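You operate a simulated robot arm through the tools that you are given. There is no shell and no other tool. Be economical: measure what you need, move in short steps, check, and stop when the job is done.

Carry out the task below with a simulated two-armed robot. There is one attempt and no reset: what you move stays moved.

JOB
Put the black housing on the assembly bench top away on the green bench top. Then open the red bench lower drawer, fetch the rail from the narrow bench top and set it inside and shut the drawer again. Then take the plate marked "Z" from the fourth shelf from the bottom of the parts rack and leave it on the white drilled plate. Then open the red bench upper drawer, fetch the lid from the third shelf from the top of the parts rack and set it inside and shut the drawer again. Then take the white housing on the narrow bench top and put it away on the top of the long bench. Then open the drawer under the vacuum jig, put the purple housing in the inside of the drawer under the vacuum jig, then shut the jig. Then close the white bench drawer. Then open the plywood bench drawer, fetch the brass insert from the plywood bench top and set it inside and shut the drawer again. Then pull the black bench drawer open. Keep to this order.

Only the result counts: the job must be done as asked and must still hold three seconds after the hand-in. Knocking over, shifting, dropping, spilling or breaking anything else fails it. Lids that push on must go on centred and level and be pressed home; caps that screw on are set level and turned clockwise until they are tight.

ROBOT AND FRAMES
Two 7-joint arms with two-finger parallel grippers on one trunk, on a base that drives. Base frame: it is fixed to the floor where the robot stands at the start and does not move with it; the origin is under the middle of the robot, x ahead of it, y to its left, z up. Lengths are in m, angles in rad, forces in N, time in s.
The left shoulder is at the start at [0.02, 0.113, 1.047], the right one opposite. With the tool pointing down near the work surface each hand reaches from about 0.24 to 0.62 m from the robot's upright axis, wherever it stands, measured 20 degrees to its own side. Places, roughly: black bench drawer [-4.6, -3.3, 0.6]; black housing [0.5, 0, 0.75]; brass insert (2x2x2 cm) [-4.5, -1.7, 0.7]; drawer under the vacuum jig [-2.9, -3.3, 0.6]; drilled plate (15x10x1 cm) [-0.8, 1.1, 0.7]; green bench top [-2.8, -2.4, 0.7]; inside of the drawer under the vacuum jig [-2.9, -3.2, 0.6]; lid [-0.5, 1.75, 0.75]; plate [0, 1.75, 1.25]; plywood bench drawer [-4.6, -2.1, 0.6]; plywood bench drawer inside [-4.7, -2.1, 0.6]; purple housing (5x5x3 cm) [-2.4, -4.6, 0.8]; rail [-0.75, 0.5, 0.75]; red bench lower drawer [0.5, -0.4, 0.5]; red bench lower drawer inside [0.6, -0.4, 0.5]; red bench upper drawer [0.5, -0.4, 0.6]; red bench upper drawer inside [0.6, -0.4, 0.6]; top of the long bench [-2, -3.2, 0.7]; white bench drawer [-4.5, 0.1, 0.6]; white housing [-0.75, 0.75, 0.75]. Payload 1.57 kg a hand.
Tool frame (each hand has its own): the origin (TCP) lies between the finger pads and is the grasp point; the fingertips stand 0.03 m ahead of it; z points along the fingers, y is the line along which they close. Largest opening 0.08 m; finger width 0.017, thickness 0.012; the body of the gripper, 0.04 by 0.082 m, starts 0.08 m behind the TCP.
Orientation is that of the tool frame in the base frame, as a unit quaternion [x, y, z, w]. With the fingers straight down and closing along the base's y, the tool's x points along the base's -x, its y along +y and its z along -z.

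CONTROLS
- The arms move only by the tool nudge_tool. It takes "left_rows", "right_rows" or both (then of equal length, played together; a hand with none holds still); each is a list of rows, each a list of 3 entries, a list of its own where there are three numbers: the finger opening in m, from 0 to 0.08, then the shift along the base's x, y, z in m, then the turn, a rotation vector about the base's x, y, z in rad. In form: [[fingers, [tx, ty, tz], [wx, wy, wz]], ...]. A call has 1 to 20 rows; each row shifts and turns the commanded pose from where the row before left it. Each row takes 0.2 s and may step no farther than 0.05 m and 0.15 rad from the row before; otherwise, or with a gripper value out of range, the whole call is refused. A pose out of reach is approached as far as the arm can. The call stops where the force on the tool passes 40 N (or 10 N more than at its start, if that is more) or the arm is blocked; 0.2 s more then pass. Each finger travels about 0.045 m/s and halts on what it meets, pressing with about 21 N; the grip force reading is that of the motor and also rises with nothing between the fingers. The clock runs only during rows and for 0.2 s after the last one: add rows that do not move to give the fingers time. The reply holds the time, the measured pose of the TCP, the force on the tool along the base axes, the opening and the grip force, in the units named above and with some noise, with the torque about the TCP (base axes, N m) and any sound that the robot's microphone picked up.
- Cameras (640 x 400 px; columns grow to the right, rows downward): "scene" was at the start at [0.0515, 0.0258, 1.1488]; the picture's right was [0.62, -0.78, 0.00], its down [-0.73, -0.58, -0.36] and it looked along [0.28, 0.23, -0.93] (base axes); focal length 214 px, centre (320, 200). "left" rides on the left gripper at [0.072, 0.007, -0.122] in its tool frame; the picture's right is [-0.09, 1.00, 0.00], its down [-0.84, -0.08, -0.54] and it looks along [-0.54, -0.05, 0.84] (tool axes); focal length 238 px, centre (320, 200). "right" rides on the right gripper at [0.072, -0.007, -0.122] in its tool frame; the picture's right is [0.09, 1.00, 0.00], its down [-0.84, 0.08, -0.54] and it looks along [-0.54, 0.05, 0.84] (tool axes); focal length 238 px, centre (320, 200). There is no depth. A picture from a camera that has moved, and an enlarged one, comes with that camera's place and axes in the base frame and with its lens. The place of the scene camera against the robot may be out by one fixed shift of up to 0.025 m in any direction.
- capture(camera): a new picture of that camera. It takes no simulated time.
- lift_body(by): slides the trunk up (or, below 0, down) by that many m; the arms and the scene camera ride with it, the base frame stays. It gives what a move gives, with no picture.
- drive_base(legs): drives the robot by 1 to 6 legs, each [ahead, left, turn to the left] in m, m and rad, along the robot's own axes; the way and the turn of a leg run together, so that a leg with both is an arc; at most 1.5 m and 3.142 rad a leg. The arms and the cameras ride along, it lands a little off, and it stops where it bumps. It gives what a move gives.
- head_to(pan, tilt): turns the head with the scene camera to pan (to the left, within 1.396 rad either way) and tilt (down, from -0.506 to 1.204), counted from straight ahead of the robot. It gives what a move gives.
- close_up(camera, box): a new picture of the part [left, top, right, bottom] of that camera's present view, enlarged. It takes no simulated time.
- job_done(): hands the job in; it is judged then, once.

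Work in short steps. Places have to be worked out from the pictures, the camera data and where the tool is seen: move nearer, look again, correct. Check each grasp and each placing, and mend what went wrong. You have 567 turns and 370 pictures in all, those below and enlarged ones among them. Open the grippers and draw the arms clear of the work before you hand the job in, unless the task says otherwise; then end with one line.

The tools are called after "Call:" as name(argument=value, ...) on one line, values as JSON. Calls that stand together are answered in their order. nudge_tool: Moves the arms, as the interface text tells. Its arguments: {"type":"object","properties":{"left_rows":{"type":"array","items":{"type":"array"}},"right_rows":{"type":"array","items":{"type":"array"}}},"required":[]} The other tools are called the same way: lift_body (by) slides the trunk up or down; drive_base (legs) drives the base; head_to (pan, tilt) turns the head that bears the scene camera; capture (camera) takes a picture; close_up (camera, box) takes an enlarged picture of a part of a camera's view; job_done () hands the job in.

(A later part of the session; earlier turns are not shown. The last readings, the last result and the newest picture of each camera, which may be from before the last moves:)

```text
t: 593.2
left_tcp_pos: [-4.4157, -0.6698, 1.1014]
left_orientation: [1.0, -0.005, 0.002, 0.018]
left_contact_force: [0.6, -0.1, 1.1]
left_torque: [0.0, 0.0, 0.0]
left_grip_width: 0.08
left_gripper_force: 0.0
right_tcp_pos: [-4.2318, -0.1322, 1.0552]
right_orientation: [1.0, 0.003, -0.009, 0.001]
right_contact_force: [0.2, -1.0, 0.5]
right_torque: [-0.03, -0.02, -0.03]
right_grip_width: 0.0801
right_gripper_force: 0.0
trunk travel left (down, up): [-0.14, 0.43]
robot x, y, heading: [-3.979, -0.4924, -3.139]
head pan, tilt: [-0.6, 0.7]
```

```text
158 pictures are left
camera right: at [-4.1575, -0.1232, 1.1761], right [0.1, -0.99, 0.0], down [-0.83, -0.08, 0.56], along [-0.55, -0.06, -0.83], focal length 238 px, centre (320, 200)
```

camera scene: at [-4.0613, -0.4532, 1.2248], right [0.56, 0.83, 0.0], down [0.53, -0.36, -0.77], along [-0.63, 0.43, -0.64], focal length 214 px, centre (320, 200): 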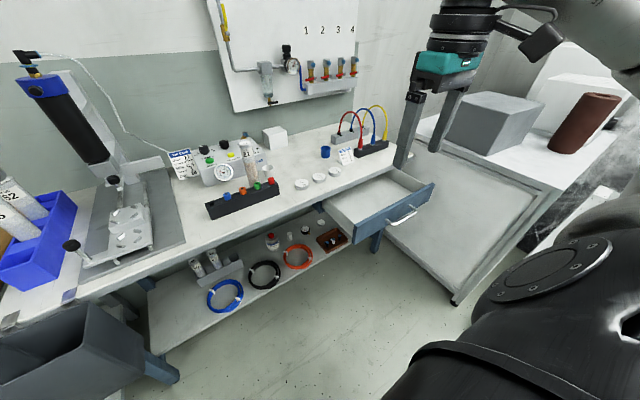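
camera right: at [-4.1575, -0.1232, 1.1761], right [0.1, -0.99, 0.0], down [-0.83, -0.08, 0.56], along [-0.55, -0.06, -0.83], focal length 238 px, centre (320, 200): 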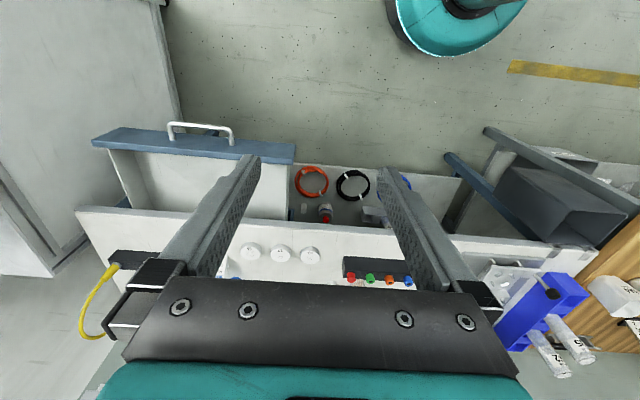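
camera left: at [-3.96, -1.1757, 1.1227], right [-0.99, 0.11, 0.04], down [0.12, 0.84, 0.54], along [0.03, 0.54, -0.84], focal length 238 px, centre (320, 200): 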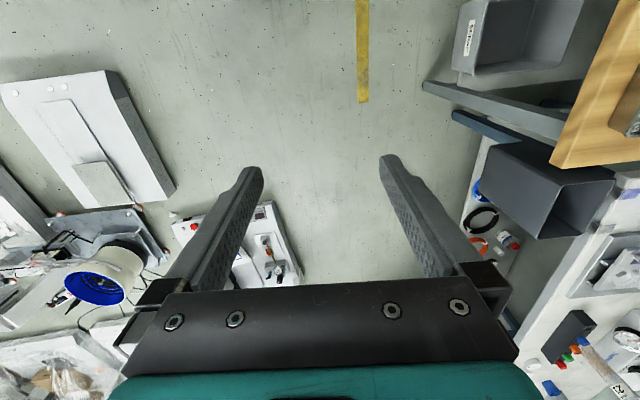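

The drawer front spans y -0.09…0.32 at x≈-4.36, handle y 0.04…0.165. I'll use the right hand to push at y≈-0.03: strafe, then pitch the right hand forward with closed fingers.

Call:
drive_base(legs=[[0, -0.14, 0]])

Call:
nudge_tool(right_rows=[[0.0, [-0.008, 0, -0.02], [0, 0.136, 0]], [0.0, [-0.008, 0, -0.02], [0, 0.136, 0]], [0.0, [-0.008, 0, -0.02], [0, 0.136, 0]], [0.0, [-0.008, 0, -0.02], [0, 0.136, 0]], [0.0, [-0.008, 0, -0.02], [0, 0.136, 0]], [0.0, [-0.008, 0, -0.02], [0, 0.136, 0]], [0.0, [-0.008, 0, -0.02], [0, 0.136, 0]], [0.0, [0, 0, 0], [0, 0, 0]]])

Call:
capture(camera="right")

Call:
capture(camera="scene")

```text
t: 594.5
left_tcp_pos: [-4.4177, -0.5288, 1.1007]
left_orientation: [1.0, -0.006, 0.002, 0.019]
left_contact_force: [0.6, -0.1, -1.0]
left_torque: [-0.05, 0.0, 0.05]
left_grip_width: 0.08
left_gripper_force: 0.0
right_tcp_pos: [-4.2314, 0.0091, 1.0558]
right_orientation: [1.0, 0.002, -0.009, 0.002]
right_contact_force: [0.3, -0.6, -0.8]
right_torque: [-0.06, -0.01, 0.02]
right_grip_width: 0.0799
right_gripper_force: 0.0
trunk travel left (down, up): [-0.14, 0.43]
robot x, y, heading: [-3.977, -0.3521, 3.144]
head pan, tilt: [-0.6, 0.7]
```

```text
t: 596.3
left_tcp_pos: [-4.4172, -0.5294, 1.1013]
left_orientation: [1.0, -0.006, 0.002, 0.018]
left_contact_force: [0.8, -0.3, -0.3]
left_torque: [0.0, 0.02, 0.0]
left_grip_width: 0.08
left_gripper_force: 0.1
right_tcp_pos: [-4.2895, 0.0175, 0.9231]
right_orientation: [0.885, 0.003, -0.466, 0.001]
right_contact_force: [0.6, 0.6, 0.0]
right_torque: [0.0, 0.0, 0.0]
right_grip_width: 0.0
right_gripper_force: 21.0
right hand out of reach, approached as far as the arm can: row 1, 6
trunk travel left (down, up): [-0.14, 0.43]
robot x, y, heading: [-3.9776, -0.3521, 3.145]
head pan, tilt: [-0.6, 0.7]
```

```text
157 pictures are left
camera right: at [-4.1479, 0.0263, 0.9322], right [0.06, -1.0, -0.08], down [-0.03, -0.08, 1.0], along [-1.0, -0.06, -0.03], focal length 238 px, centre (320, 200)
```

right: 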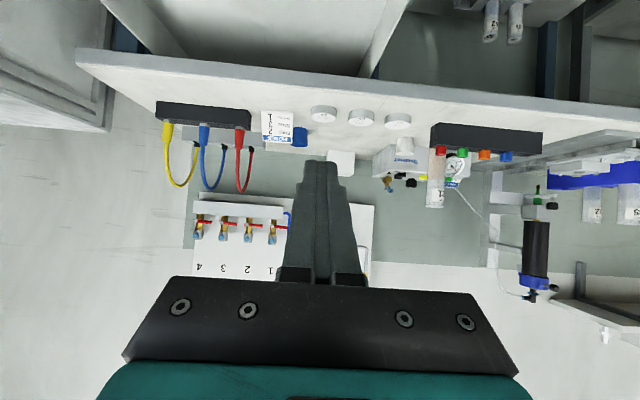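

```text
156 pictures are left
camera scene: at [-4.0614, -0.3126, 1.2248], right [0.56, 0.83, 0.0], down [0.53, -0.36, -0.76], along [-0.63, 0.43, -0.64], focal length 214 px, centre (320, 200)
```

scene: 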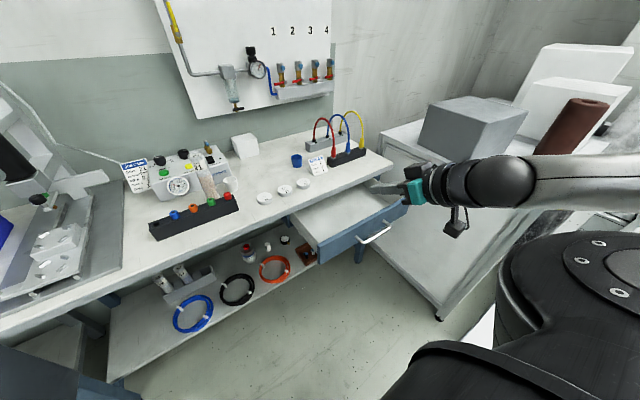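

The right arm pitches fine. I'll lower the trunk and bring the fingertips down in front of the drawer panel at y≈-0.02.

Call:
lift_body(by=-0.1)

Call:
nudge_tool(right_rows=[[0.0, [0.01, -0.012, -0.035], [0, 0, 0]], [0.0, [0, -0.012, -0.04], [0, 0, 0]], [0.0, [0, -0.012, -0.04], [0, 0, 0]], [0.0, [0, 0, -0.035], [0, 0, 0]], [0.0, [0, 0, 0], [0, 0, 0]]])

Call:
capture(camera="right")

Call:
capture(camera="scene")

```text
t: 597.7
left_tcp_pos: [-4.4161, -0.529, 1.0012]
left_orientation: [1.0, -0.005, 0.001, 0.017]
left_contact_force: [-1.1, -0.2, -0.6]
left_torque: [0.0, -0.02, 0.03]
left_grip_width: 0.08
left_gripper_force: 0.1
right_tcp_pos: [-4.2897, 0.0191, 0.8234]
right_orientation: [0.885, 0.003, -0.466, 0.0]
right_contact_force: [-0.7, -0.3, 0.2]
right_torque: [-0.01, 0.01, -0.03]
right_grip_width: 0.0
right_gripper_force: 20.8
trunk travel left (down, up): [-0.04, 0.53]
robot x, y, heading: [-3.9773, -0.3532, 3.14]
head pan, tilt: [-0.6, 0.7]
```

```text
t: 598.9
left_tcp_pos: [-4.4169, -0.5298, 1.0012]
left_orientation: [1.0, -0.006, 0.002, 0.019]
left_contact_force: [0.0, -0.2, -0.4]
left_torque: [0.01, -0.01, 0.03]
left_grip_width: 0.0798
left_gripper_force: 0.0
right_tcp_pos: [-4.272, 0.0021, 0.6935]
right_orientation: [0.886, 0.004, -0.465, 0.001]
right_contact_force: [-0.1, 0.7, 0.5]
right_torque: [-0.01, 0.0, 0.0]
right_grip_width: 0.0002
right_gripper_force: 21.2
right hand out of reach, approached as far as the arm can: row 1, 3, 4
trunk travel left (down, up): [-0.04, 0.53]
robot x, y, heading: [-3.9773, -0.3524, -3.143]
head pan, tilt: [-0.6, 0.7]
```

```text
155 pictures are left
camera right: at [-4.1304, 0.0121, 0.7035], right [0.06, -1.0, -0.08], down [-0.03, -0.08, 1.0], along [-1.0, -0.06, -0.03], focal length 238 px, centre (320, 200)
```

right: 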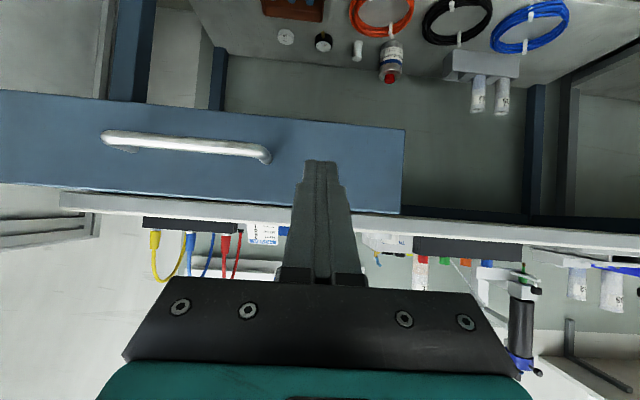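

```text
154 pictures are left
camera scene: at [-4.0613, -0.3126, 1.1248], right [0.56, 0.83, 0.0], down [0.53, -0.36, -0.76], along [-0.63, 0.43, -0.64], focal length 214 px, centre (320, 200)
```

scene: 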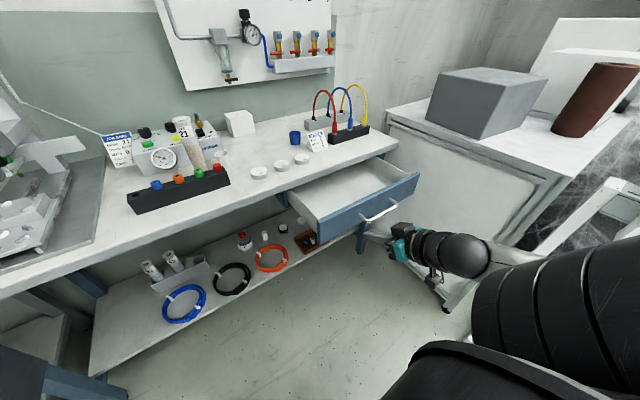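

Fingertips are aimed at the panel clear of the handle. Pushing with the arm.

Call:
nudge_tool(right_rows=[[0.0, [-0.025, 0, 0], [0, 0, 0]], [0.0, [-0.025, 0, 0], [0, 0, 0]], [0.0, [-0.025, 0, 0], [0, 0, 0]], [0.0, [-0.025, 0, 0], [0, 0, 0]], [0.0, [-0.025, 0, 0], [0, 0, 0]], [0.0, [-0.025, 0, 0], [0, 0, 0]], [0.0, [-0.025, 0, 0], [0, 0, 0]]])

Call:
capture(camera="right")

Call:
capture(camera="scene")

```text
t: 600.5
left_tcp_pos: [-4.4167, -0.5291, 1.0008]
left_orientation: [1.0, -0.007, 0.002, 0.019]
left_contact_force: [0.2, 0.8, 0.9]
left_torque: [-0.03, 0.0, -0.02]
left_grip_width: 0.0799
left_gripper_force: 0.1
right_tcp_pos: [-4.4281, 0.0303, 0.7353]
right_orientation: [0.886, 0.006, -0.464, 0.0]
right_contact_force: [-0.2, -0.5, 0.7]
right_torque: [0.0, -0.06, 0.04]
right_grip_width: 0.0002
right_gripper_force: 20.6
right hand out of reach, approached as far as the arm can: row 1, 2, 3, 4, 5, 6, 7
trunk travel left (down, up): [-0.04, 0.53]
robot x, y, heading: [-3.9766, -0.3518, 3.142]
head pan, tilt: [-0.6, 0.7]
```

```text
153 pictures are left
camera right: at [-4.2863, 0.0393, 0.7453], right [0.06, -0.99, -0.08], down [-0.03, -0.08, 1.0], along [-1.0, -0.06, -0.03], focal length 238 px, centre (320, 200)
```

right: 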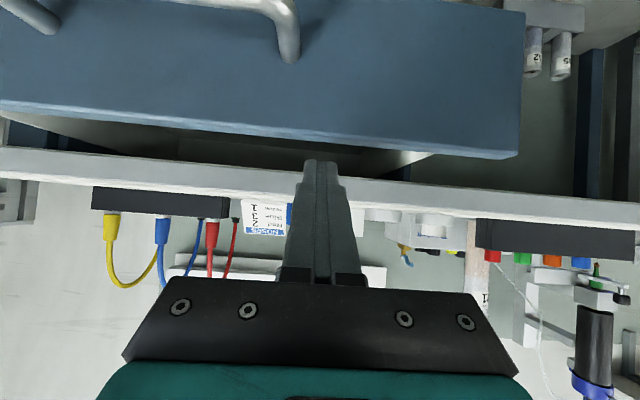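

```text
152 pictures are left
camera scene: at [-4.0612, -0.3124, 1.1248], right [0.56, 0.83, 0.0], down [0.53, -0.36, -0.76], along [-0.63, 0.43, -0.64], focal length 214 px, centre (320, 200)
```

scene: 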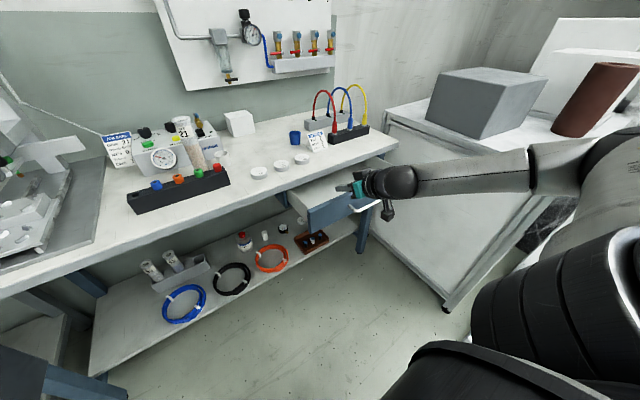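

The arm rode up over the panel because of its limit. I'll retract it back to the earlier pose in front of the panel and push with the base instead.

Call:
nudge_tool(right_rows=[[0.0, [0.02, 0, 0.02], [0, 0, 0]], [0.0, [0.04, 0, 0.01], [0, 0, 0]], [0.0, [0.04, 0, 0], [0, 0, 0]], [0.0, [0.03, -0.01, 0], [0, 0, 0]], [0.0, [0.03, -0.01, 0], [0, 0, 0]], [0.0, [0, -0.01, -0.03], [0, 0, 0]], [0.0, [0, 0, -0.03], [0, 0, 0]], [0.0, [0, 0, -0.03], [0, 0, 0]], [0.0, [0, 0, 0], [0, 0, 0]]])

Call:
capture(camera="right")

```text
t: 602.5
left_tcp_pos: [-4.416, -0.5297, 1.0013]
left_orientation: [1.0, -0.006, 0.002, 0.019]
left_contact_force: [-0.4, -0.1, -0.3]
left_torque: [-0.01, 0.07, 0.0]
left_grip_width: 0.0802
left_gripper_force: 0.1
right_tcp_pos: [-4.261, 0.007, 0.6864]
right_orientation: [0.885, 0.004, -0.465, 0.001]
right_contact_force: [-0.1, -0.2, 0.0]
right_torque: [0.0, 0.04, 0.01]
right_grip_width: 0.0
right_gripper_force: 21.2
right hand out of reach, approached as far as the arm can: row 8
trunk travel left (down, up): [-0.04, 0.53]
robot x, y, heading: [-3.9808, -0.3499, 3.14]
head pan, tilt: [-0.6, 0.7]
```

```text
151 pictures are left
camera right: at [-4.1196, 0.0162, 0.6962], right [0.06, -1.0, -0.08], down [-0.03, -0.08, 1.0], along [-1.0, -0.06, -0.03], focal length 238 px, centre (320, 200)
```

right: 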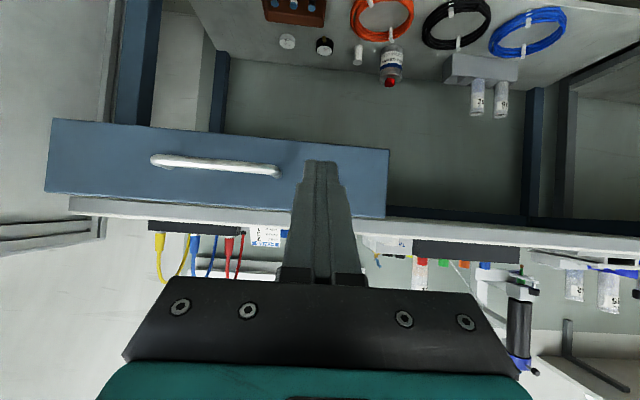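

The panel is centred before the fingertips (and has moved in a little). I'll drive forward to push it, in stages.

Call:
drive_base(legs=[[0.16, 0, 0]])

Call:
capture(camera="right")

Call:
capture(camera="scene")

```text
t: 603.9
left_tcp_pos: [-4.577, -0.5294, 1.0005]
left_orientation: [1.0, -0.006, 0.002, 0.019]
left_contact_force: [1.3, 0.4, 0.4]
left_torque: [0.03, 0.04, 0.03]
left_grip_width: 0.0801
left_gripper_force: 0.0
right_tcp_pos: [-4.4223, 0.007, 0.6874]
right_orientation: [0.885, 0.004, -0.465, 0.001]
right_contact_force: [0.9, -0.3, 0.8]
right_torque: [-0.01, 0.01, -0.01]
right_grip_width: 0.0001
right_gripper_force: 20.9
trunk travel left (down, up): [-0.04, 0.53]
robot x, y, heading: [-4.1399, -0.3533, -3.141]
head pan, tilt: [-0.6, 0.7]
```

```text
150 pictures are left
camera right: at [-4.2808, 0.0161, 0.6965], right [0.06, -1.0, -0.08], down [-0.03, -0.08, 1.0], along [-1.0, -0.06, -0.03], focal length 238 px, centre (320, 200)
```

right: 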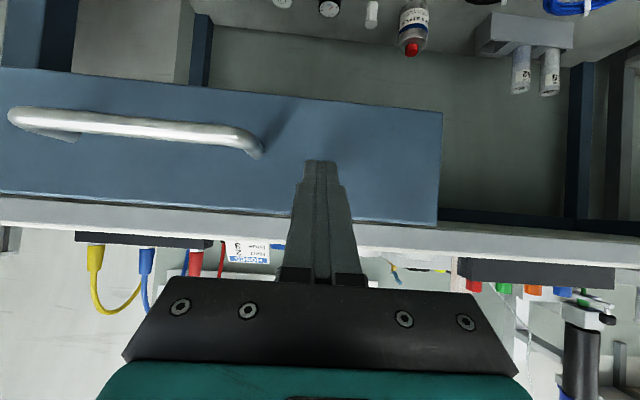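

```text
149 pictures are left
camera scene: at [-4.2221, -0.3127, 1.1248], right [0.56, 0.83, 0.0], down [0.53, -0.36, -0.76], along [-0.63, 0.43, -0.64], focal length 214 px, centre (320, 200)
```

scene: 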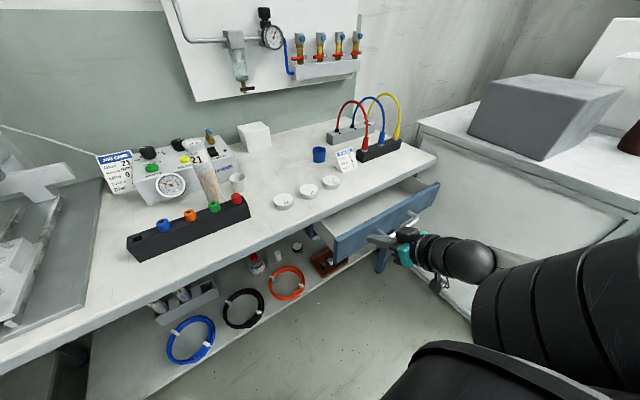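

Still about 8–10 cm to go; pushing on with the base.

Call:
drive_base(legs=[[0.07, 0, 0]])

Call:
capture(camera="right")

```text
t: 604.9
left_tcp_pos: [-4.6463, -0.5298, 1.0]
left_orientation: [1.0, -0.005, 0.002, 0.019]
left_contact_force: [0.4, 0.2, -0.5]
left_torque: [-0.01, -0.01, -0.02]
left_grip_width: 0.0801
left_gripper_force: 0.1
right_tcp_pos: [-4.4902, 0.006, 0.6862]
right_orientation: [0.885, 0.004, -0.466, 0.001]
right_contact_force: [-0.2, 0.4, -0.2]
right_torque: [-0.03, 0.01, 0.0]
right_grip_width: 0.0
right_gripper_force: 20.7
trunk travel left (down, up): [-0.04, 0.53]
robot x, y, heading: [-4.2075, -0.3524, -3.139]
head pan, tilt: [-0.6, 0.7]
```

```text
148 pictures are left
camera right: at [-4.3505, 0.0158, 0.6965], right [0.06, -1.0, -0.08], down [-0.03, -0.08, 1.0], along [-1.0, -0.06, -0.03], focal length 238 px, centre (320, 200)
```

right: 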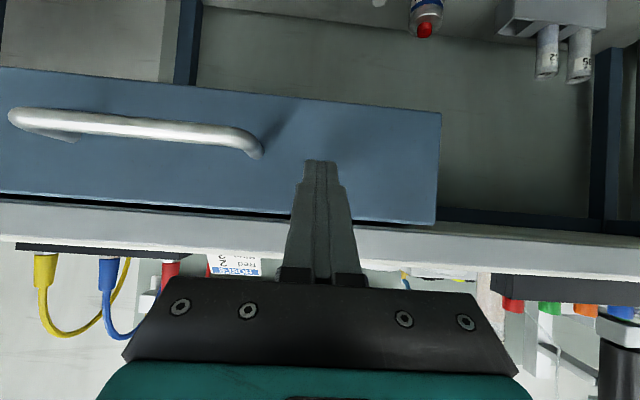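

Moving with it. Smaller drives now until it stops.

Call:
drive_base(legs=[[0.025, 0, 0]])

Call:
nudge_tool(right_rows=[[0.0, [-0.003, 0, 0], [0, 0, 0]], [0.0, [-0.003, 0, 0], [0, 0, 0]], [0.0, [-0.003, 0, 0], [0, 0, 0]]])

Call:
capture(camera="right")

Call:
capture(camera="scene")

```text
t: 605.7
left_tcp_pos: [-4.6716, -0.5297, 1.0011]
left_orientation: [1.0, -0.006, 0.001, 0.017]
left_contact_force: [0.1, -0.1, 1.3]
left_torque: [0.01, 0.03, 0.03]
left_grip_width: 0.0798
left_gripper_force: 0.0
right_tcp_pos: [-4.5165, 0.0063, 0.6877]
right_orientation: [0.885, 0.004, -0.465, 0.001]
right_contact_force: [1.0, 0.7, 0.4]
right_torque: [-0.02, -0.01, 0.04]
right_grip_width: 0.0002
right_gripper_force: 20.8
trunk travel left (down, up): [-0.04, 0.53]
robot x, y, heading: [-4.2354, -0.352, -3.141]
head pan, tilt: [-0.6, 0.7]
```

```text
t: 606.5
left_tcp_pos: [-4.672, -0.53, 1.0004]
left_orientation: [1.0, -0.005, 0.002, 0.018]
left_contact_force: [0.0, -0.4, 0.4]
left_torque: [0.0, 0.02, 0.0]
left_grip_width: 0.0802
left_gripper_force: 0.0
right_tcp_pos: [-4.5253, 0.0093, 0.6884]
right_orientation: [0.886, 0.004, -0.465, 0.001]
right_contact_force: [0.0, -0.6, -0.5]
right_torque: [-0.01, -0.02, 0.01]
right_grip_width: 0.0
right_gripper_force: 21.2
trunk travel left (down, up): [-0.04, 0.53]
robot x, y, heading: [-4.2365, -0.3551, -3.136]
head pan, tilt: [-0.6, 0.7]
```

```text
147 pictures are left
camera right: at [-4.3836, 0.0179, 0.6982], right [0.06, -1.0, -0.08], down [-0.03, -0.08, 1.0], along [-1.0, -0.06, -0.03], focal length 238 px, centre (320, 200)
```

right: 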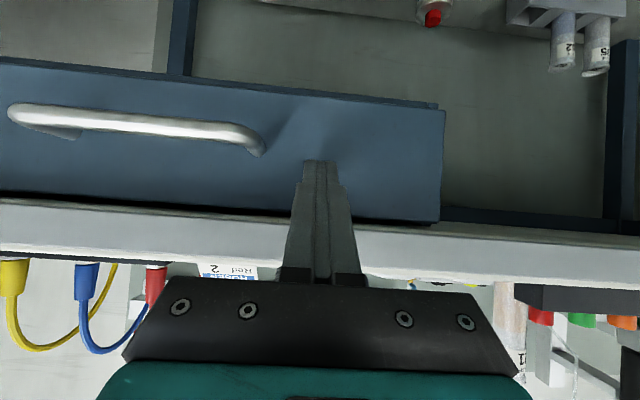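

```text
146 pictures are left
camera scene: at [-4.3165, -0.3129, 1.1248], right [0.56, 0.83, 0.0], down [0.53, -0.36, -0.76], along [-0.63, 0.43, -0.64], focal length 214 px, centre (320, 200)
```

scene: 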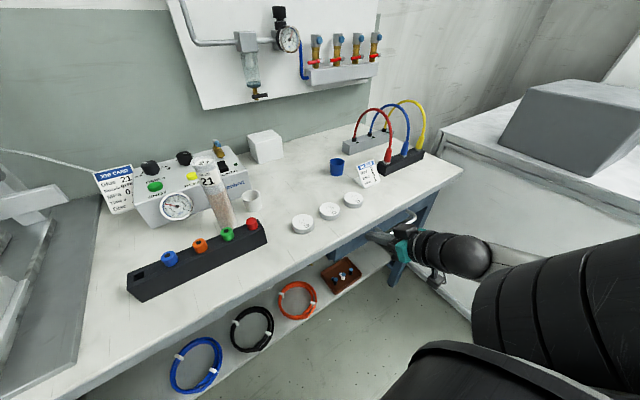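

Almost flush; continuing with 3 mm arm steps until the stop is felt.

Call:
nudge_tool(right_rows=[[0.0, [-0.003, 0, 0], [0, 0, 0]], [0.0, [-0.003, 0, 0], [0, 0, 0]], [0.0, [-0.003, 0, 0], [0, 0, 0]], [0.0, [-0.003, 0, 0], [0, 0, 0]], [0.0, [-0.003, 0, 0], [0, 0, 0]], [0.0, [-0.003, 0, 0], [0, 0, 0]], [0.0, [-0.003, 0, 0], [0, 0, 0]], [0.0, [-0.003, 0, 0], [0, 0, 0]]])

Call:
capture(camera="right")

```text
t: 607.8
left_tcp_pos: [-4.6696, -0.5285, 1.0019]
left_orientation: [1.0, -0.007, 0.0, 0.018]
left_contact_force: [-0.2, -0.1, -0.7]
left_torque: [-0.01, 0.01, 0.0]
left_grip_width: 0.0801
left_gripper_force: 0.0
right_tcp_pos: [-4.5319, 0.0093, 0.6878]
right_orientation: [0.887, 0.003, -0.461, 0.003]
right_contact_force: [13.4, -0.7, 5.6]
right_torque: [-0.02, 0.04, 0.04]
right_grip_width: 0.0
right_gripper_force: 21.1
right hand out of reach, approached as far as the arm can: row 1, 5
trunk travel left (down, up): [-0.04, 0.53]
robot x, y, heading: [-4.2353, -0.355, 3.144]
head pan, tilt: [-0.6, 0.7]
stopped in row 6 (right hand): the force on the tool passed its limit at 44 N (the readings are from after the stop); the commanded pose is now the measured one
```

```text
145 pictures are left
camera right: at [-4.3912, 0.0183, 0.7007], right [0.06, -1.0, -0.07], down [-0.04, -0.08, 1.0], along [-1.0, -0.06, -0.04], focal length 238 px, centre (320, 200)
```

right: 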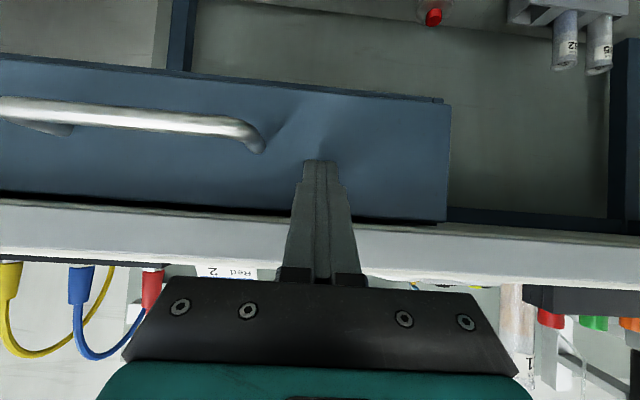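

Hard stop: the white bench drawer is shut. Back off and level the right hand.

Call:
drive_base(legs=[[-0.2, 0, 0]])

Call:
nudge_tool(right_rows=[[0.0, [0, 0, 0.04], [0, -0.136, 0]], [0.0, [0, 0, 0.04], [0, -0.136, 0]], [0.04, [0, 0, 0.04], [0, -0.136, 0]], [0.08, [0, 0, 0.04], [0, -0.136, 0]], [0.08, [0, 0, 0.04], [0, -0.136, 0]], [0.08, [0, 0, 0.04], [0, -0.136, 0]], [0.08, [0, 0, 0.03], [0, -0.136, 0]], [0.08, [0, 0, 0.02], [0, 0, 0]]])

Call:
capture(camera="scene")

```text
t: 609.4
left_tcp_pos: [-4.472, -0.5326, 1.0009]
left_orientation: [1.0, -0.003, 0.002, 0.018]
left_contact_force: [0.5, -0.5, -0.1]
left_torque: [-0.02, -0.03, 0.01]
left_grip_width: 0.0799
left_gripper_force: 0.1
right_tcp_pos: [-4.3393, 0.0095, 0.6898]
right_orientation: [0.888, 0.005, -0.46, 0.004]
right_contact_force: [-0.3, -0.2, 0.4]
right_torque: [0.03, 0.02, -0.03]
right_grip_width: 0.0
right_gripper_force: 21.0
trunk travel left (down, up): [-0.04, 0.53]
robot x, y, heading: [-4.0358, -0.3543, -3.135]
head pan, tilt: [-0.6, 0.7]
```

```text
t: 611.2
left_tcp_pos: [-4.473, -0.5302, 0.9997]
left_orientation: [1.0, -0.003, 0.002, 0.02]
left_contact_force: [0.1, 0.1, -0.3]
left_torque: [-0.03, -0.07, -0.02]
left_grip_width: 0.0799
left_gripper_force: 0.1
right_tcp_pos: [-4.3415, -0.0039, 0.9462]
right_orientation: [1.0, 0.022, -0.015, 0.014]
right_contact_force: [0.1, 0.4, 7.7]
right_torque: [0.0, 0.08, 0.02]
right_grip_width: 0.08
right_gripper_force: 0.1
right hand out of reach, approached as far as the arm can: row 7
trunk travel left (down, up): [-0.04, 0.53]
robot x, y, heading: [-4.034, -0.3523, -3.136]
head pan, tilt: [-0.6, 0.7]
```

```text
144 pictures are left
camera scene: at [-4.1194, -0.3124, 1.1247], right [0.56, 0.83, 0.0], down [0.53, -0.36, -0.76], along [-0.63, 0.43, -0.64], focal length 214 px, centre (320, 200)
```

scene: 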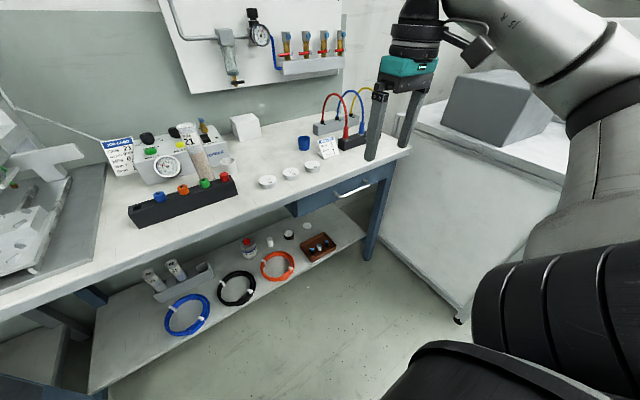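

White bench drawer is closed. Next the plywood bench: raise the trunk for clearance and strafe south along the benches.

Call:
lift_body(by=0.1)

Call:
drive_base(legs=[[0, 0.6, 0], [-0.1, 0.9, 0]])

Call:
head_to(pan=0.1, tilt=0.75)

Call:
capture(camera="scene")

Call:
capture(camera="left")

```text
t: 612.5
left_tcp_pos: [-4.4731, -0.5321, 1.1014]
left_orientation: [1.0, -0.003, 0.001, 0.019]
left_contact_force: [0.0, 0.0, -0.3]
left_torque: [-0.02, -0.01, -0.01]
left_grip_width: 0.0802
left_gripper_force: 0.1
right_tcp_pos: [-4.3434, -0.0031, 1.0598]
right_orientation: [0.999, 0.022, -0.038, 0.014]
right_contact_force: [-1.1, -0.8, -0.5]
right_torque: [-0.01, -0.03, -0.03]
right_grip_width: 0.0801
right_gripper_force: 0.1
trunk travel left (down, up): [-0.14, 0.43]
robot x, y, heading: [-4.0353, -0.3517, -3.136]
head pan, tilt: [-0.6, 0.7]
```

```text
t: 620.2
left_tcp_pos: [-4.348, -2.0335, 1.1007]
left_orientation: [1.0, 0.005, 0.002, 0.019]
left_contact_force: [-0.1, -0.1, 0.3]
left_torque: [-0.01, 0.0, 0.0]
left_grip_width: 0.0802
left_gripper_force: 0.0
right_tcp_pos: [-4.229, -1.5019, 1.0589]
right_orientation: [0.999, 0.031, -0.037, 0.014]
right_contact_force: [0.2, -0.2, 0.4]
right_torque: [0.0, -0.02, -0.03]
right_grip_width: 0.0801
right_gripper_force: 0.1
trunk travel left (down, up): [-0.14, 0.43]
robot x, y, heading: [-3.9155, -1.8453, -3.122]
head pan, tilt: [-0.6, 0.7]
```

```text
t: 621.3
left_tcp_pos: [-4.3485, -2.0331, 1.1013]
left_orientation: [1.0, 0.006, 0.002, 0.018]
left_contact_force: [0.1, -0.2, 0.0]
left_torque: [0.02, 0.0, 0.0]
left_grip_width: 0.0801
left_gripper_force: 0.0
right_tcp_pos: [-4.2288, -1.5025, 1.06]
right_orientation: [0.999, 0.031, -0.038, 0.015]
right_contact_force: [0.7, -1.1, 0.4]
right_torque: [0.0, -0.01, -0.01]
right_grip_width: 0.0798
right_gripper_force: 0.0
trunk travel left (down, up): [-0.14, 0.43]
robot x, y, heading: [-3.916, -1.8441, -3.117]
head pan, tilt: [0.099, 0.75]
```

```text
143 pictures are left
camera scene: at [-4.0095, -1.8648, 1.2205], right [-0.12, 0.99, 0.0], down [0.68, 0.08, -0.73], along [-0.73, -0.09, -0.68], focal length 214 px, centre (320, 200)
```

scene: 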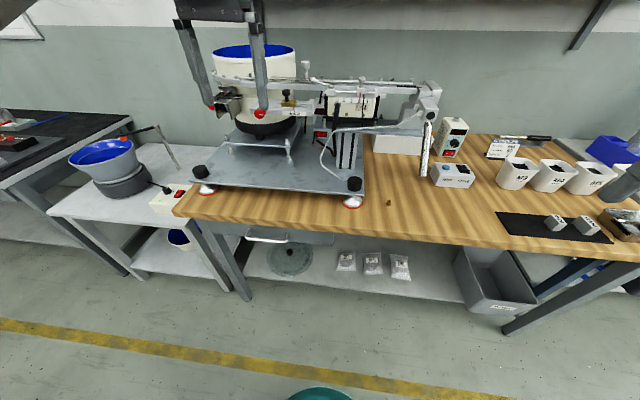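

```text
142 pictures are left
camera left: at [-4.2768, -2.0347, 1.2227], right [-0.08, -1.0, 0.04], down [-0.84, 0.09, 0.54], along [-0.54, 0.01, -0.84], focal length 238 px, centre (320, 200)
```

left: 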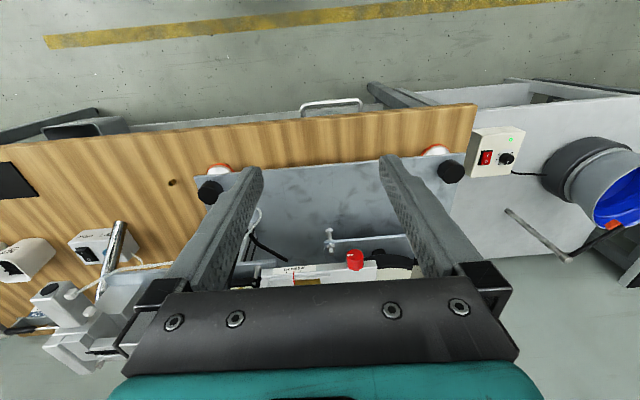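

The brass insert seems to be the small brown item on the plywood near (388, 202). I'll enlarge it and the handle.

Call:
close_up(camera="scene", box=[360, 180, 424, 220])

Call:
close_up(camera="scene", box=[200, 190, 360, 290])

```text
10.00 times, centred on (392, 200) of scene
camera zoom: at [-4.0095, -1.8648, 1.2205], right [-0.12, 0.99, 0.0], down [0.68, 0.08, -0.73], along [-0.73, -0.09, -0.68], focal length 2145 px, centre (-400, 200)
```

zoom: 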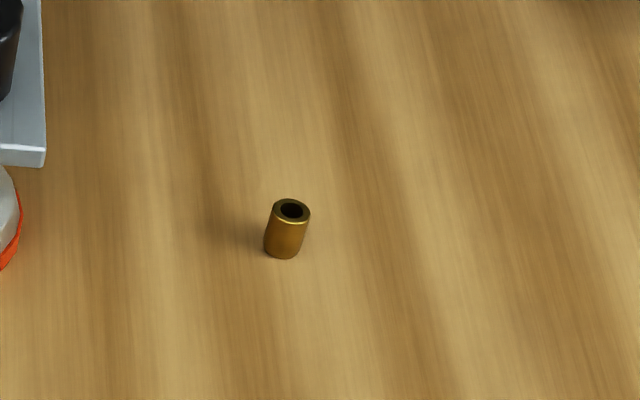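

```text
4.00 times, centred on (280, 240) of scene
camera zoom: at [-4.0095, -1.8648, 1.2205], right [-0.12, 0.99, 0.0], down [0.68, 0.08, -0.73], along [-0.73, -0.09, -0.68], focal length 858 px, centre (480, 40)
```

zoom: 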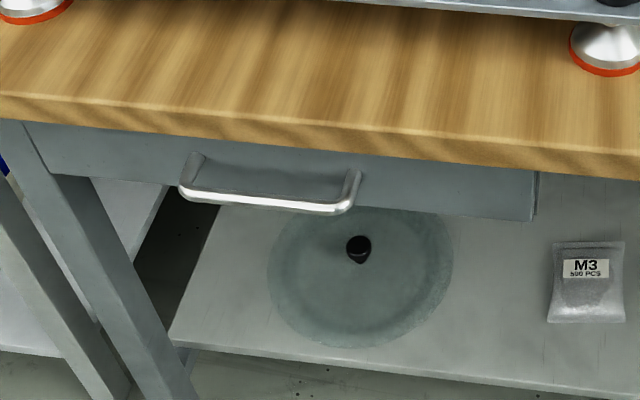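

The brass insert is a small cylinder at about (-4.51, -1.709); the drawer handle is at x≈-4.382, y -2.00…-2.14, z≈0.66. I'll position the base, lower the trunk, and bring the left hand to the forward-pointing grasp.

Call:
drive_base(legs=[[-0.1, 0.07, -0.022]])

Call:
lift_body(by=-0.1)

Call:
nudge_tool(left_rows=[[0.06, [0, 0, 0], [0, 0, -0.143]], [0.06, [0, 0, 0], [0, 0, -0.143]], [0.06, [0, 0, 0], [0, 0, -0.143]], [0.06, [0, 0, 0], [0, 0, -0.143]], [0.06, [0, 0, 0], [0, 0, -0.143]], [0.06, [0, 0, 0], [0, 0, -0.143]], [0.06, [0, 0, 0], [0, 0, -0.143]], [0.06, [0, 0, 0], [0, 0, -0.143]], [0.06, [0, 0, 0], [0, 0, -0.143]], [0.06, [0, 0, 0], [0, 0, -0.143]], [0.06, [0, 0, 0], [0, 0, -0.143]]])

Call:
nudge_tool(left_rows=[[0.05, [0, 0, -0.02], [0, 0.143, 0]], [0.05, [0, 0, -0.02], [0, 0.143, 0]], [0.05, [0, 0, -0.02], [0, 0.143, 0]], [0.05, [0, 0, -0.02], [0, 0.143, 0]], [0.05, [0, 0, -0.025], [0, 0.143, 0]], [0.05, [0, 0, -0.025], [0, 0.143, 0]], [0.05, [0, 0, -0.025], [0, 0.143, 0]], [0.05, [0, 0, -0.025], [0, 0.143, 0]], [0.05, [0, 0, -0.025], [0, 0.143, 0]], [0.05, [0, 0, -0.025], [0, 0.143, 0]], [0.05, [0, 0, -0.025], [0, 0.143, 0]]])

Call:
capture(camera="left")

```text
t: 622.6
left_tcp_pos: [-4.2514, -2.0936, 1.1009]
left_orientation: [1.0, -0.005, 0.001, 0.019]
left_contact_force: [0.8, 0.2, 0.4]
left_torque: [0.0, 0.03, 0.0]
left_grip_width: 0.08
left_gripper_force: 0.0
right_tcp_pos: [-4.1211, -1.5652, 1.0587]
right_orientation: [0.999, 0.021, -0.039, 0.014]
right_contact_force: [-0.4, 0.0, -0.2]
right_torque: [0.02, 0.03, 0.01]
right_grip_width: 0.0799
right_gripper_force: 0.0
trunk travel left (down, up): [-0.14, 0.43]
robot x, y, heading: [-3.8115, -1.9121, -3.141]
head pan, tilt: [0.099, 0.75]
```

```text
t: 623.9
left_tcp_pos: [-4.252, -2.0925, 1.001]
left_orientation: [1.0, -0.007, 0.002, 0.018]
left_contact_force: [-0.6, -0.3, -0.5]
left_torque: [0.02, -0.01, 0.01]
left_grip_width: 0.0802
left_gripper_force: 0.1
right_tcp_pos: [-4.121, -1.5647, 0.9593]
right_orientation: [0.999, 0.02, -0.038, 0.014]
right_contact_force: [0.8, 0.3, 0.0]
right_torque: [-0.02, -0.04, -0.01]
right_grip_width: 0.08
right_gripper_force: 0.0
trunk travel left (down, up): [-0.04, 0.53]
robot x, y, heading: [-3.8172, -1.9126, -3.14]
head pan, tilt: [0.099, 0.75]
```

```text
t: 626.3
left_tcp_pos: [-4.2524, -2.0918, 1.0015]
left_orientation: [-0.701, 0.713, 0.012, -0.014]
left_contact_force: [0.2, -0.3, 0.4]
left_torque: [0.02, 0.01, 0.01]
left_grip_width: 0.06
left_gripper_force: 0.0
right_tcp_pos: [-4.1212, -1.565, 0.9589]
right_orientation: [0.999, 0.02, -0.038, 0.013]
right_contact_force: [0.5, 0.3, -0.5]
right_torque: [0.02, 0.01, 0.01]
right_grip_width: 0.0799
right_gripper_force: 0.0
trunk travel left (down, up): [-0.04, 0.53]
robot x, y, heading: [-3.8113, -1.9127, -3.138]
head pan, tilt: [0.099, 0.75]
```

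```text
t: 628.7
left_tcp_pos: [-4.2541, -2.0915, 0.7457]
left_orientation: [0.488, -0.493, -0.506, 0.513]
left_contact_force: [0.0, -0.5, 0.7]
left_torque: [0.0, 0.02, -0.01]
left_grip_width: 0.0499
left_gripper_force: 0.1
right_tcp_pos: [-4.1214, -1.5655, 0.9592]
right_orientation: [0.999, 0.021, -0.038, 0.013]
right_contact_force: [0.4, -0.4, 0.2]
right_torque: [-0.02, 0.01, 0.0]
right_grip_width: 0.0801
right_gripper_force: 0.1
trunk travel left (down, up): [-0.04, 0.53]
robot x, y, heading: [-3.8172, -1.9143, -3.139]
head pan, tilt: [0.099, 0.75]
```

```text
139 pictures are left
camera left: at [-4.1314, -2.1626, 0.7482], right [0.04, 0.1, 0.99], down [0.54, 0.84, -0.11], along [-0.84, 0.54, -0.03], focal length 238 px, centre (320, 200)
```

left: 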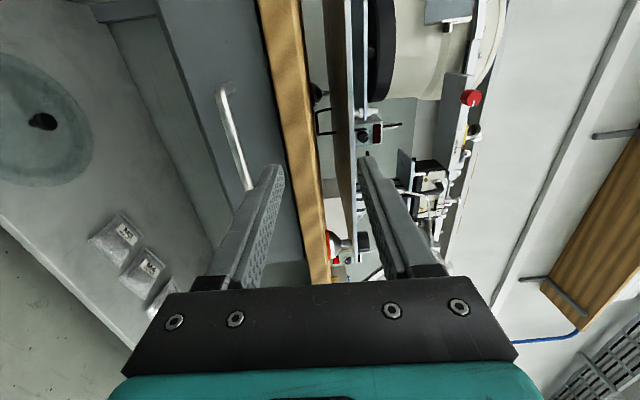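

Good. Bar at z≈0.657. Lowering and checking.

Call:
nudge_tool(left_rows=[[0.05, [0, 0.005, -0.03], [0, 0, 0]], [0.05, [0, 0.005, -0.03], [0, 0, 0]], [0.05, [0, 0.004, -0.028], [0, 0, 0]], [0.05, [-0.02, 0, 0], [0, 0, 0]], [0.05, [0, 0, 0], [0, 0, 0]]])

Call:
capture(camera="left")

```text
t: 629.9
left_tcp_pos: [-4.2727, -2.0787, 0.6586]
left_orientation: [0.487, -0.494, -0.505, 0.513]
left_contact_force: [0.4, -0.4, 0.6]
left_torque: [0.01, 0.01, -0.01]
left_grip_width: 0.0499
left_gripper_force: 0.1
right_tcp_pos: [-4.1216, -1.565, 0.9583]
right_orientation: [0.999, 0.02, -0.039, 0.013]
right_contact_force: [0.1, 0.0, -0.3]
right_torque: [0.04, 0.03, 0.02]
right_grip_width: 0.0802
right_gripper_force: 0.2
trunk travel left (down, up): [-0.04, 0.53]
robot x, y, heading: [-3.8155, -1.9166, -3.139]
head pan, tilt: [0.099, 0.75]
```

```text
138 pictures are left
camera left: at [-4.1499, -2.1496, 0.6598], right [0.04, 0.11, 0.99], down [0.54, 0.84, -0.11], along [-0.84, 0.54, -0.03], focal length 238 px, centre (320, 200)
```

left: 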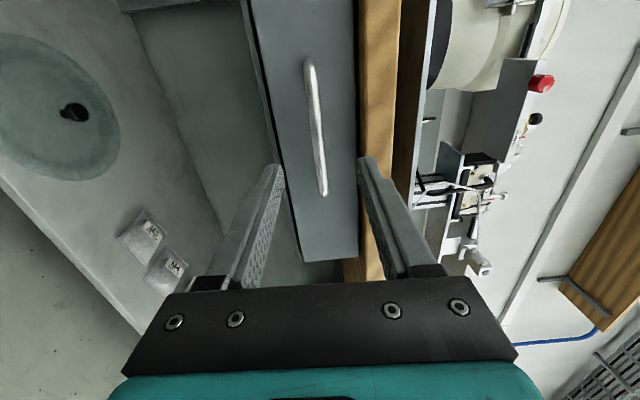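

Aligned. Drive 4.5 cm forward, advance the fingers, close.

Call:
drive_base(legs=[[0.045, 0, 0]])

Call:
nudge_tool(left_rows=[[0.05, [-0.02, 0, 0], [0, 0, 0]], [0.05, [-0.022, 0, 0], [0, 0, 0]], [0.05, [0, 0, 0], [0, 0, 0]]])

Call:
capture(camera="left")

```text
t: 630.8
left_tcp_pos: [-4.3184, -2.0779, 0.6571]
left_orientation: [0.489, -0.493, -0.505, 0.513]
left_contact_force: [-0.1, -0.4, 0.6]
left_torque: [-0.02, 0.0, -0.01]
left_grip_width: 0.05
left_gripper_force: 0.1
right_tcp_pos: [-4.1662, -1.5654, 0.9585]
right_orientation: [0.999, 0.022, -0.038, 0.015]
right_contact_force: [-0.5, -0.3, 0.0]
right_torque: [0.01, 0.02, -0.01]
right_grip_width: 0.0804
right_gripper_force: 0.0
trunk travel left (down, up): [-0.04, 0.53]
robot x, y, heading: [-3.8598, -1.9126, -3.142]
head pan, tilt: [0.099, 0.75]
```

```text
t: 631.6
left_tcp_pos: [-4.3588, -2.0779, 0.6578]
left_orientation: [0.488, -0.493, -0.505, 0.514]
left_contact_force: [-0.2, 0.0, 0.0]
left_torque: [-0.01, 0.0, -0.01]
left_grip_width: 0.05
left_gripper_force: 0.1
right_tcp_pos: [-4.1668, -1.5664, 0.9579]
right_orientation: [0.999, 0.021, -0.039, 0.014]
right_contact_force: [-0.2, 0.0, 1.1]
right_torque: [-0.04, 0.02, -0.02]
right_grip_width: 0.08
right_gripper_force: 0.0
trunk travel left (down, up): [-0.04, 0.53]
robot x, y, heading: [-3.8605, -1.915, -3.139]
head pan, tilt: [0.099, 0.75]
```

```text
137 pictures are left
camera left: at [-4.2362, -2.15, 0.6601], right [0.04, 0.11, 0.99], down [0.54, 0.84, -0.11], along [-0.84, 0.54, -0.03], focal length 238 px, centre (320, 200)
```

left: 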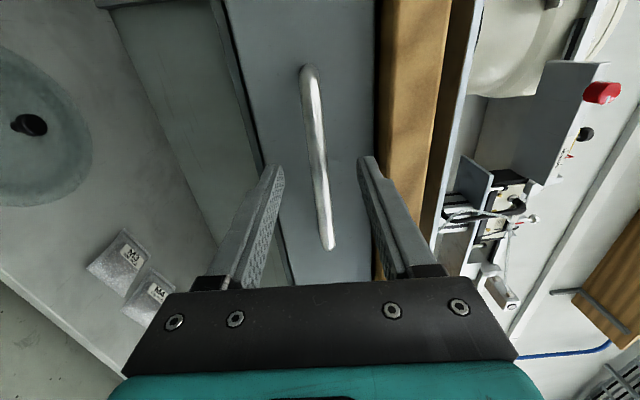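

Bar in the grip. Close and pull: base 0.15 m, checking.

Call:
nudge_tool(left_rows=[[0.0, [-0.004, 0, 0], [0, 0, 0]], [0.0, [0, 0, 0], [0, 0, 0]], [0.0, [0, 0, 0], [0, 0, 0]], [0.0, [0, 0, 0], [0, 0, 0]]])

Call:
drive_base(legs=[[-0.12, 0, 0]])

Call:
drive_base(legs=[[-0.09, 0, 0]])

Call:
capture(camera="scene")

```text
t: 632.6
left_tcp_pos: [-4.363, -2.0775, 0.6583]
left_orientation: [0.487, -0.493, -0.506, 0.514]
left_contact_force: [0.6, -0.7, 0.5]
left_torque: [0.43, 0.03, -0.04]
left_grip_width: 0.012
left_gripper_force: 29.4
right_tcp_pos: [-4.1666, -1.5659, 0.9583]
right_orientation: [0.999, 0.02, -0.038, 0.014]
right_contact_force: [0.4, 0.4, -0.1]
right_torque: [0.02, 0.0, 0.0]
right_grip_width: 0.0799
right_gripper_force: 0.0
trunk travel left (down, up): [-0.04, 0.53]
robot x, y, heading: [-3.8642, -1.9145, -3.147]
head pan, tilt: [0.099, 0.75]
```

```text
t: 633.8
left_tcp_pos: [-4.2426, -2.0783, 0.6585]
left_orientation: [0.488, -0.493, -0.505, 0.514]
left_contact_force: [0.8, -3.1, 2.0]
left_torque: [0.47, 0.05, 0.03]
left_grip_width: 0.0118
left_gripper_force: 29.0
right_tcp_pos: [-4.0465, -1.564, 0.9574]
right_orientation: [0.999, 0.02, -0.037, 0.014]
right_contact_force: [1.1, -0.3, -0.5]
right_torque: [0.01, -0.01, 0.0]
right_grip_width: 0.08
right_gripper_force: 0.0
trunk travel left (down, up): [-0.04, 0.53]
robot x, y, heading: [-3.7388, -1.9163, -3.138]
head pan, tilt: [0.099, 0.75]
```

```text
t: 634.9
left_tcp_pos: [-4.1529, -2.0786, 0.6579]
left_orientation: [0.488, -0.493, -0.504, 0.514]
left_contact_force: [1.2, 0.1, 1.2]
left_torque: [0.53, 0.05, -0.15]
left_grip_width: 0.0117
left_gripper_force: 28.8
right_tcp_pos: [-3.9579, -1.5653, 0.9599]
right_orientation: [0.999, 0.02, -0.038, 0.015]
right_contact_force: [-0.9, -0.5, -0.7]
right_torque: [-0.01, -0.03, 0.02]
right_grip_width: 0.0801
right_gripper_force: 0.0
trunk travel left (down, up): [-0.04, 0.53]
robot x, y, heading: [-3.6513, -1.9134, -3.14]
head pan, tilt: [0.099, 0.75]
```

```text
136 pictures are left
camera scene: at [-3.7456, -1.9318, 1.1206], right [-0.1, 0.99, 0.0], down [0.68, 0.07, -0.73], along [-0.73, -0.07, -0.68], focal length 214 px, centre (320, 200)
```

scene: 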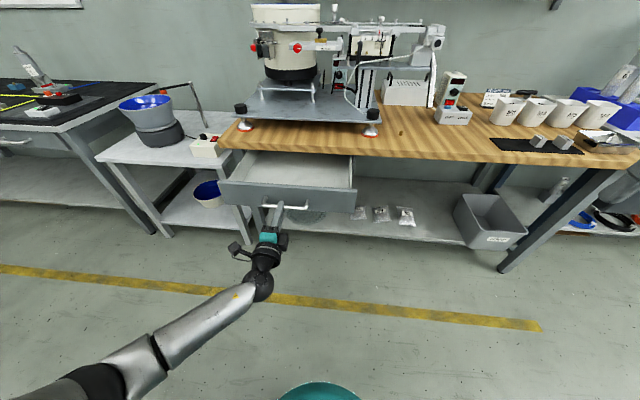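

The drawer is open 21 cm and empty. Release, back off 7 cm, then raise and level the hand.

Call:
nudge_tool(left_rows=[[0.05, [0, 0, 0], [0, 0, 0]], [0.05, [0, 0, 0], [0, 0, 0]], [0.05, [0, 0, 0], [0, 0, 0]], [0.05, [0, 0, 0], [0, 0, 0]]])

Call:
drive_base(legs=[[-0.08, 0, 0]])

Call:
nudge_tool(left_rows=[[0.05, [0, 0, 0.04], [0, -0.143, 0]], [0.05, [0, 0, 0.04], [0, -0.143, 0]], [0.05, [0, 0, 0.04], [0, -0.143, 0]], [0.05, [0, 0, 0.04], [0, -0.143, 0]], [0.05, [0, 0, 0.03], [0, -0.143, 0]], [0.05, [0, 0, 0.03], [0, -0.143, 0]], [0.05, [0, 0, 0.03], [0, -0.143, 0]], [0.05, [0, 0, 0.03], [0, -0.143, 0]], [0.05, [0, 0, 0.03], [0, -0.143, 0]], [0.05, [0, 0, 0.03], [0, -0.143, 0]], [0.05, [0, 0, 0.0], [0, -0.143, 0]]])

Call:
nudge_tool(left_rows=[[0.05, [0, 0, 0], [0, 0, 0.143]], [0.05, [0, 0, 0], [0, 0, 0.143]], [0.05, [0, 0, 0], [0, 0, 0.143]], [0.05, [0, 0, 0], [0, 0, 0.143]], [0.05, [0, 0, 0], [0, 0, 0.143]], [0.05, [0, 0, 0], [0, 0, 0.143]], [0.05, [0, 0, 0], [0, 0, 0.143]], [0.05, [0, 0, 0], [0, 0, 0.143]], [0.05, [0, 0, 0], [0, 0, 0.143]], [0.05, [0, 0, 0], [0, 0, 0.143]], [0.05, [0, 0, 0], [0, 0, 0.143]]])

Call:
capture(camera="scene")

```text
t: 635.9
left_tcp_pos: [-4.1524, -2.0781, 0.658]
left_orientation: [0.488, -0.493, -0.504, 0.514]
left_contact_force: [-0.3, 0.6, -0.6]
left_torque: [0.04, 0.02, 0.0]
left_grip_width: 0.05
left_gripper_force: 0.1
right_tcp_pos: [-3.9565, -1.5653, 0.958]
right_orientation: [0.999, 0.021, -0.039, 0.014]
right_contact_force: [-0.3, -0.6, 0.3]
right_torque: [0.01, -0.02, 0.0]
right_grip_width: 0.08
right_gripper_force: 0.1
trunk travel left (down, up): [-0.04, 0.53]
robot x, y, heading: [-3.6532, -1.9198, -3.142]
head pan, tilt: [0.099, 0.75]
```

```text
t: 637.0
left_tcp_pos: [-4.0739, -2.0787, 0.6569]
left_orientation: [0.487, -0.493, -0.505, 0.515]
left_contact_force: [0.1, -0.1, 0.2]
left_torque: [0.03, -0.01, 0.03]
left_grip_width: 0.0502
left_gripper_force: 0.1
right_tcp_pos: [-3.8789, -1.5651, 0.9589]
right_orientation: [0.999, 0.02, -0.038, 0.013]
right_contact_force: [0.3, -0.1, 0.4]
right_torque: [-0.01, -0.02, 0.02]
right_grip_width: 0.08
right_gripper_force: 0.0
trunk travel left (down, up): [-0.04, 0.53]
robot x, y, heading: [-3.5713, -1.913, -3.143]
head pan, tilt: [0.099, 0.75]
```

```text
t: 639.4
left_tcp_pos: [-4.0741, -2.0777, 0.9972]
left_orientation: [-0.702, 0.712, 0.012, -0.014]
left_contact_force: [-0.5, 0.3, 0.8]
left_torque: [0.01, 0.0, -0.01]
left_grip_width: 0.0498
left_gripper_force: 0.1
right_tcp_pos: [-3.8793, -1.5664, 0.9587]
right_orientation: [0.999, 0.02, -0.038, 0.014]
right_contact_force: [0.7, 0.4, -0.2]
right_torque: [0.02, 0.03, 0.0]
right_grip_width: 0.08
right_gripper_force: 0.1
trunk travel left (down, up): [-0.04, 0.53]
robot x, y, heading: [-3.5726, -1.9143, -3.136]
head pan, tilt: [0.099, 0.75]
```

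```text
t: 641.8
left_tcp_pos: [-4.0752, -2.0782, 0.9965]
left_orientation: [1.0, -0.005, 0.003, 0.018]
left_contact_force: [-0.5, -0.2, 0.3]
left_torque: [0.02, 0.02, 0.02]
left_grip_width: 0.0498
left_gripper_force: 0.1
right_tcp_pos: [-3.8794, -1.5652, 0.9581]
right_orientation: [0.999, 0.021, -0.038, 0.014]
right_contact_force: [0.3, -0.1, -0.6]
right_torque: [0.03, 0.01, -0.01]
right_grip_width: 0.0799
right_gripper_force: 0.1
trunk travel left (down, up): [-0.04, 0.53]
robot x, y, heading: [-3.5714, -1.9157, -3.138]
head pan, tilt: [0.099, 0.75]
```

```text
135 pictures are left
camera scene: at [-3.6672, -1.9316, 1.1205], right [-0.1, 0.99, 0.0], down [0.68, 0.07, -0.73], along [-0.73, -0.07, -0.68], focal length 214 px, centre (320, 200)
```

scene: 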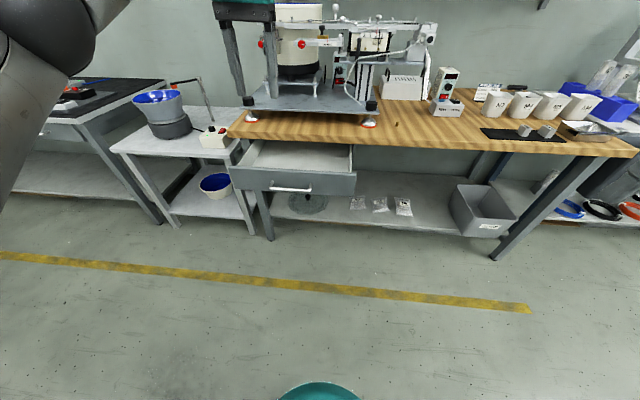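

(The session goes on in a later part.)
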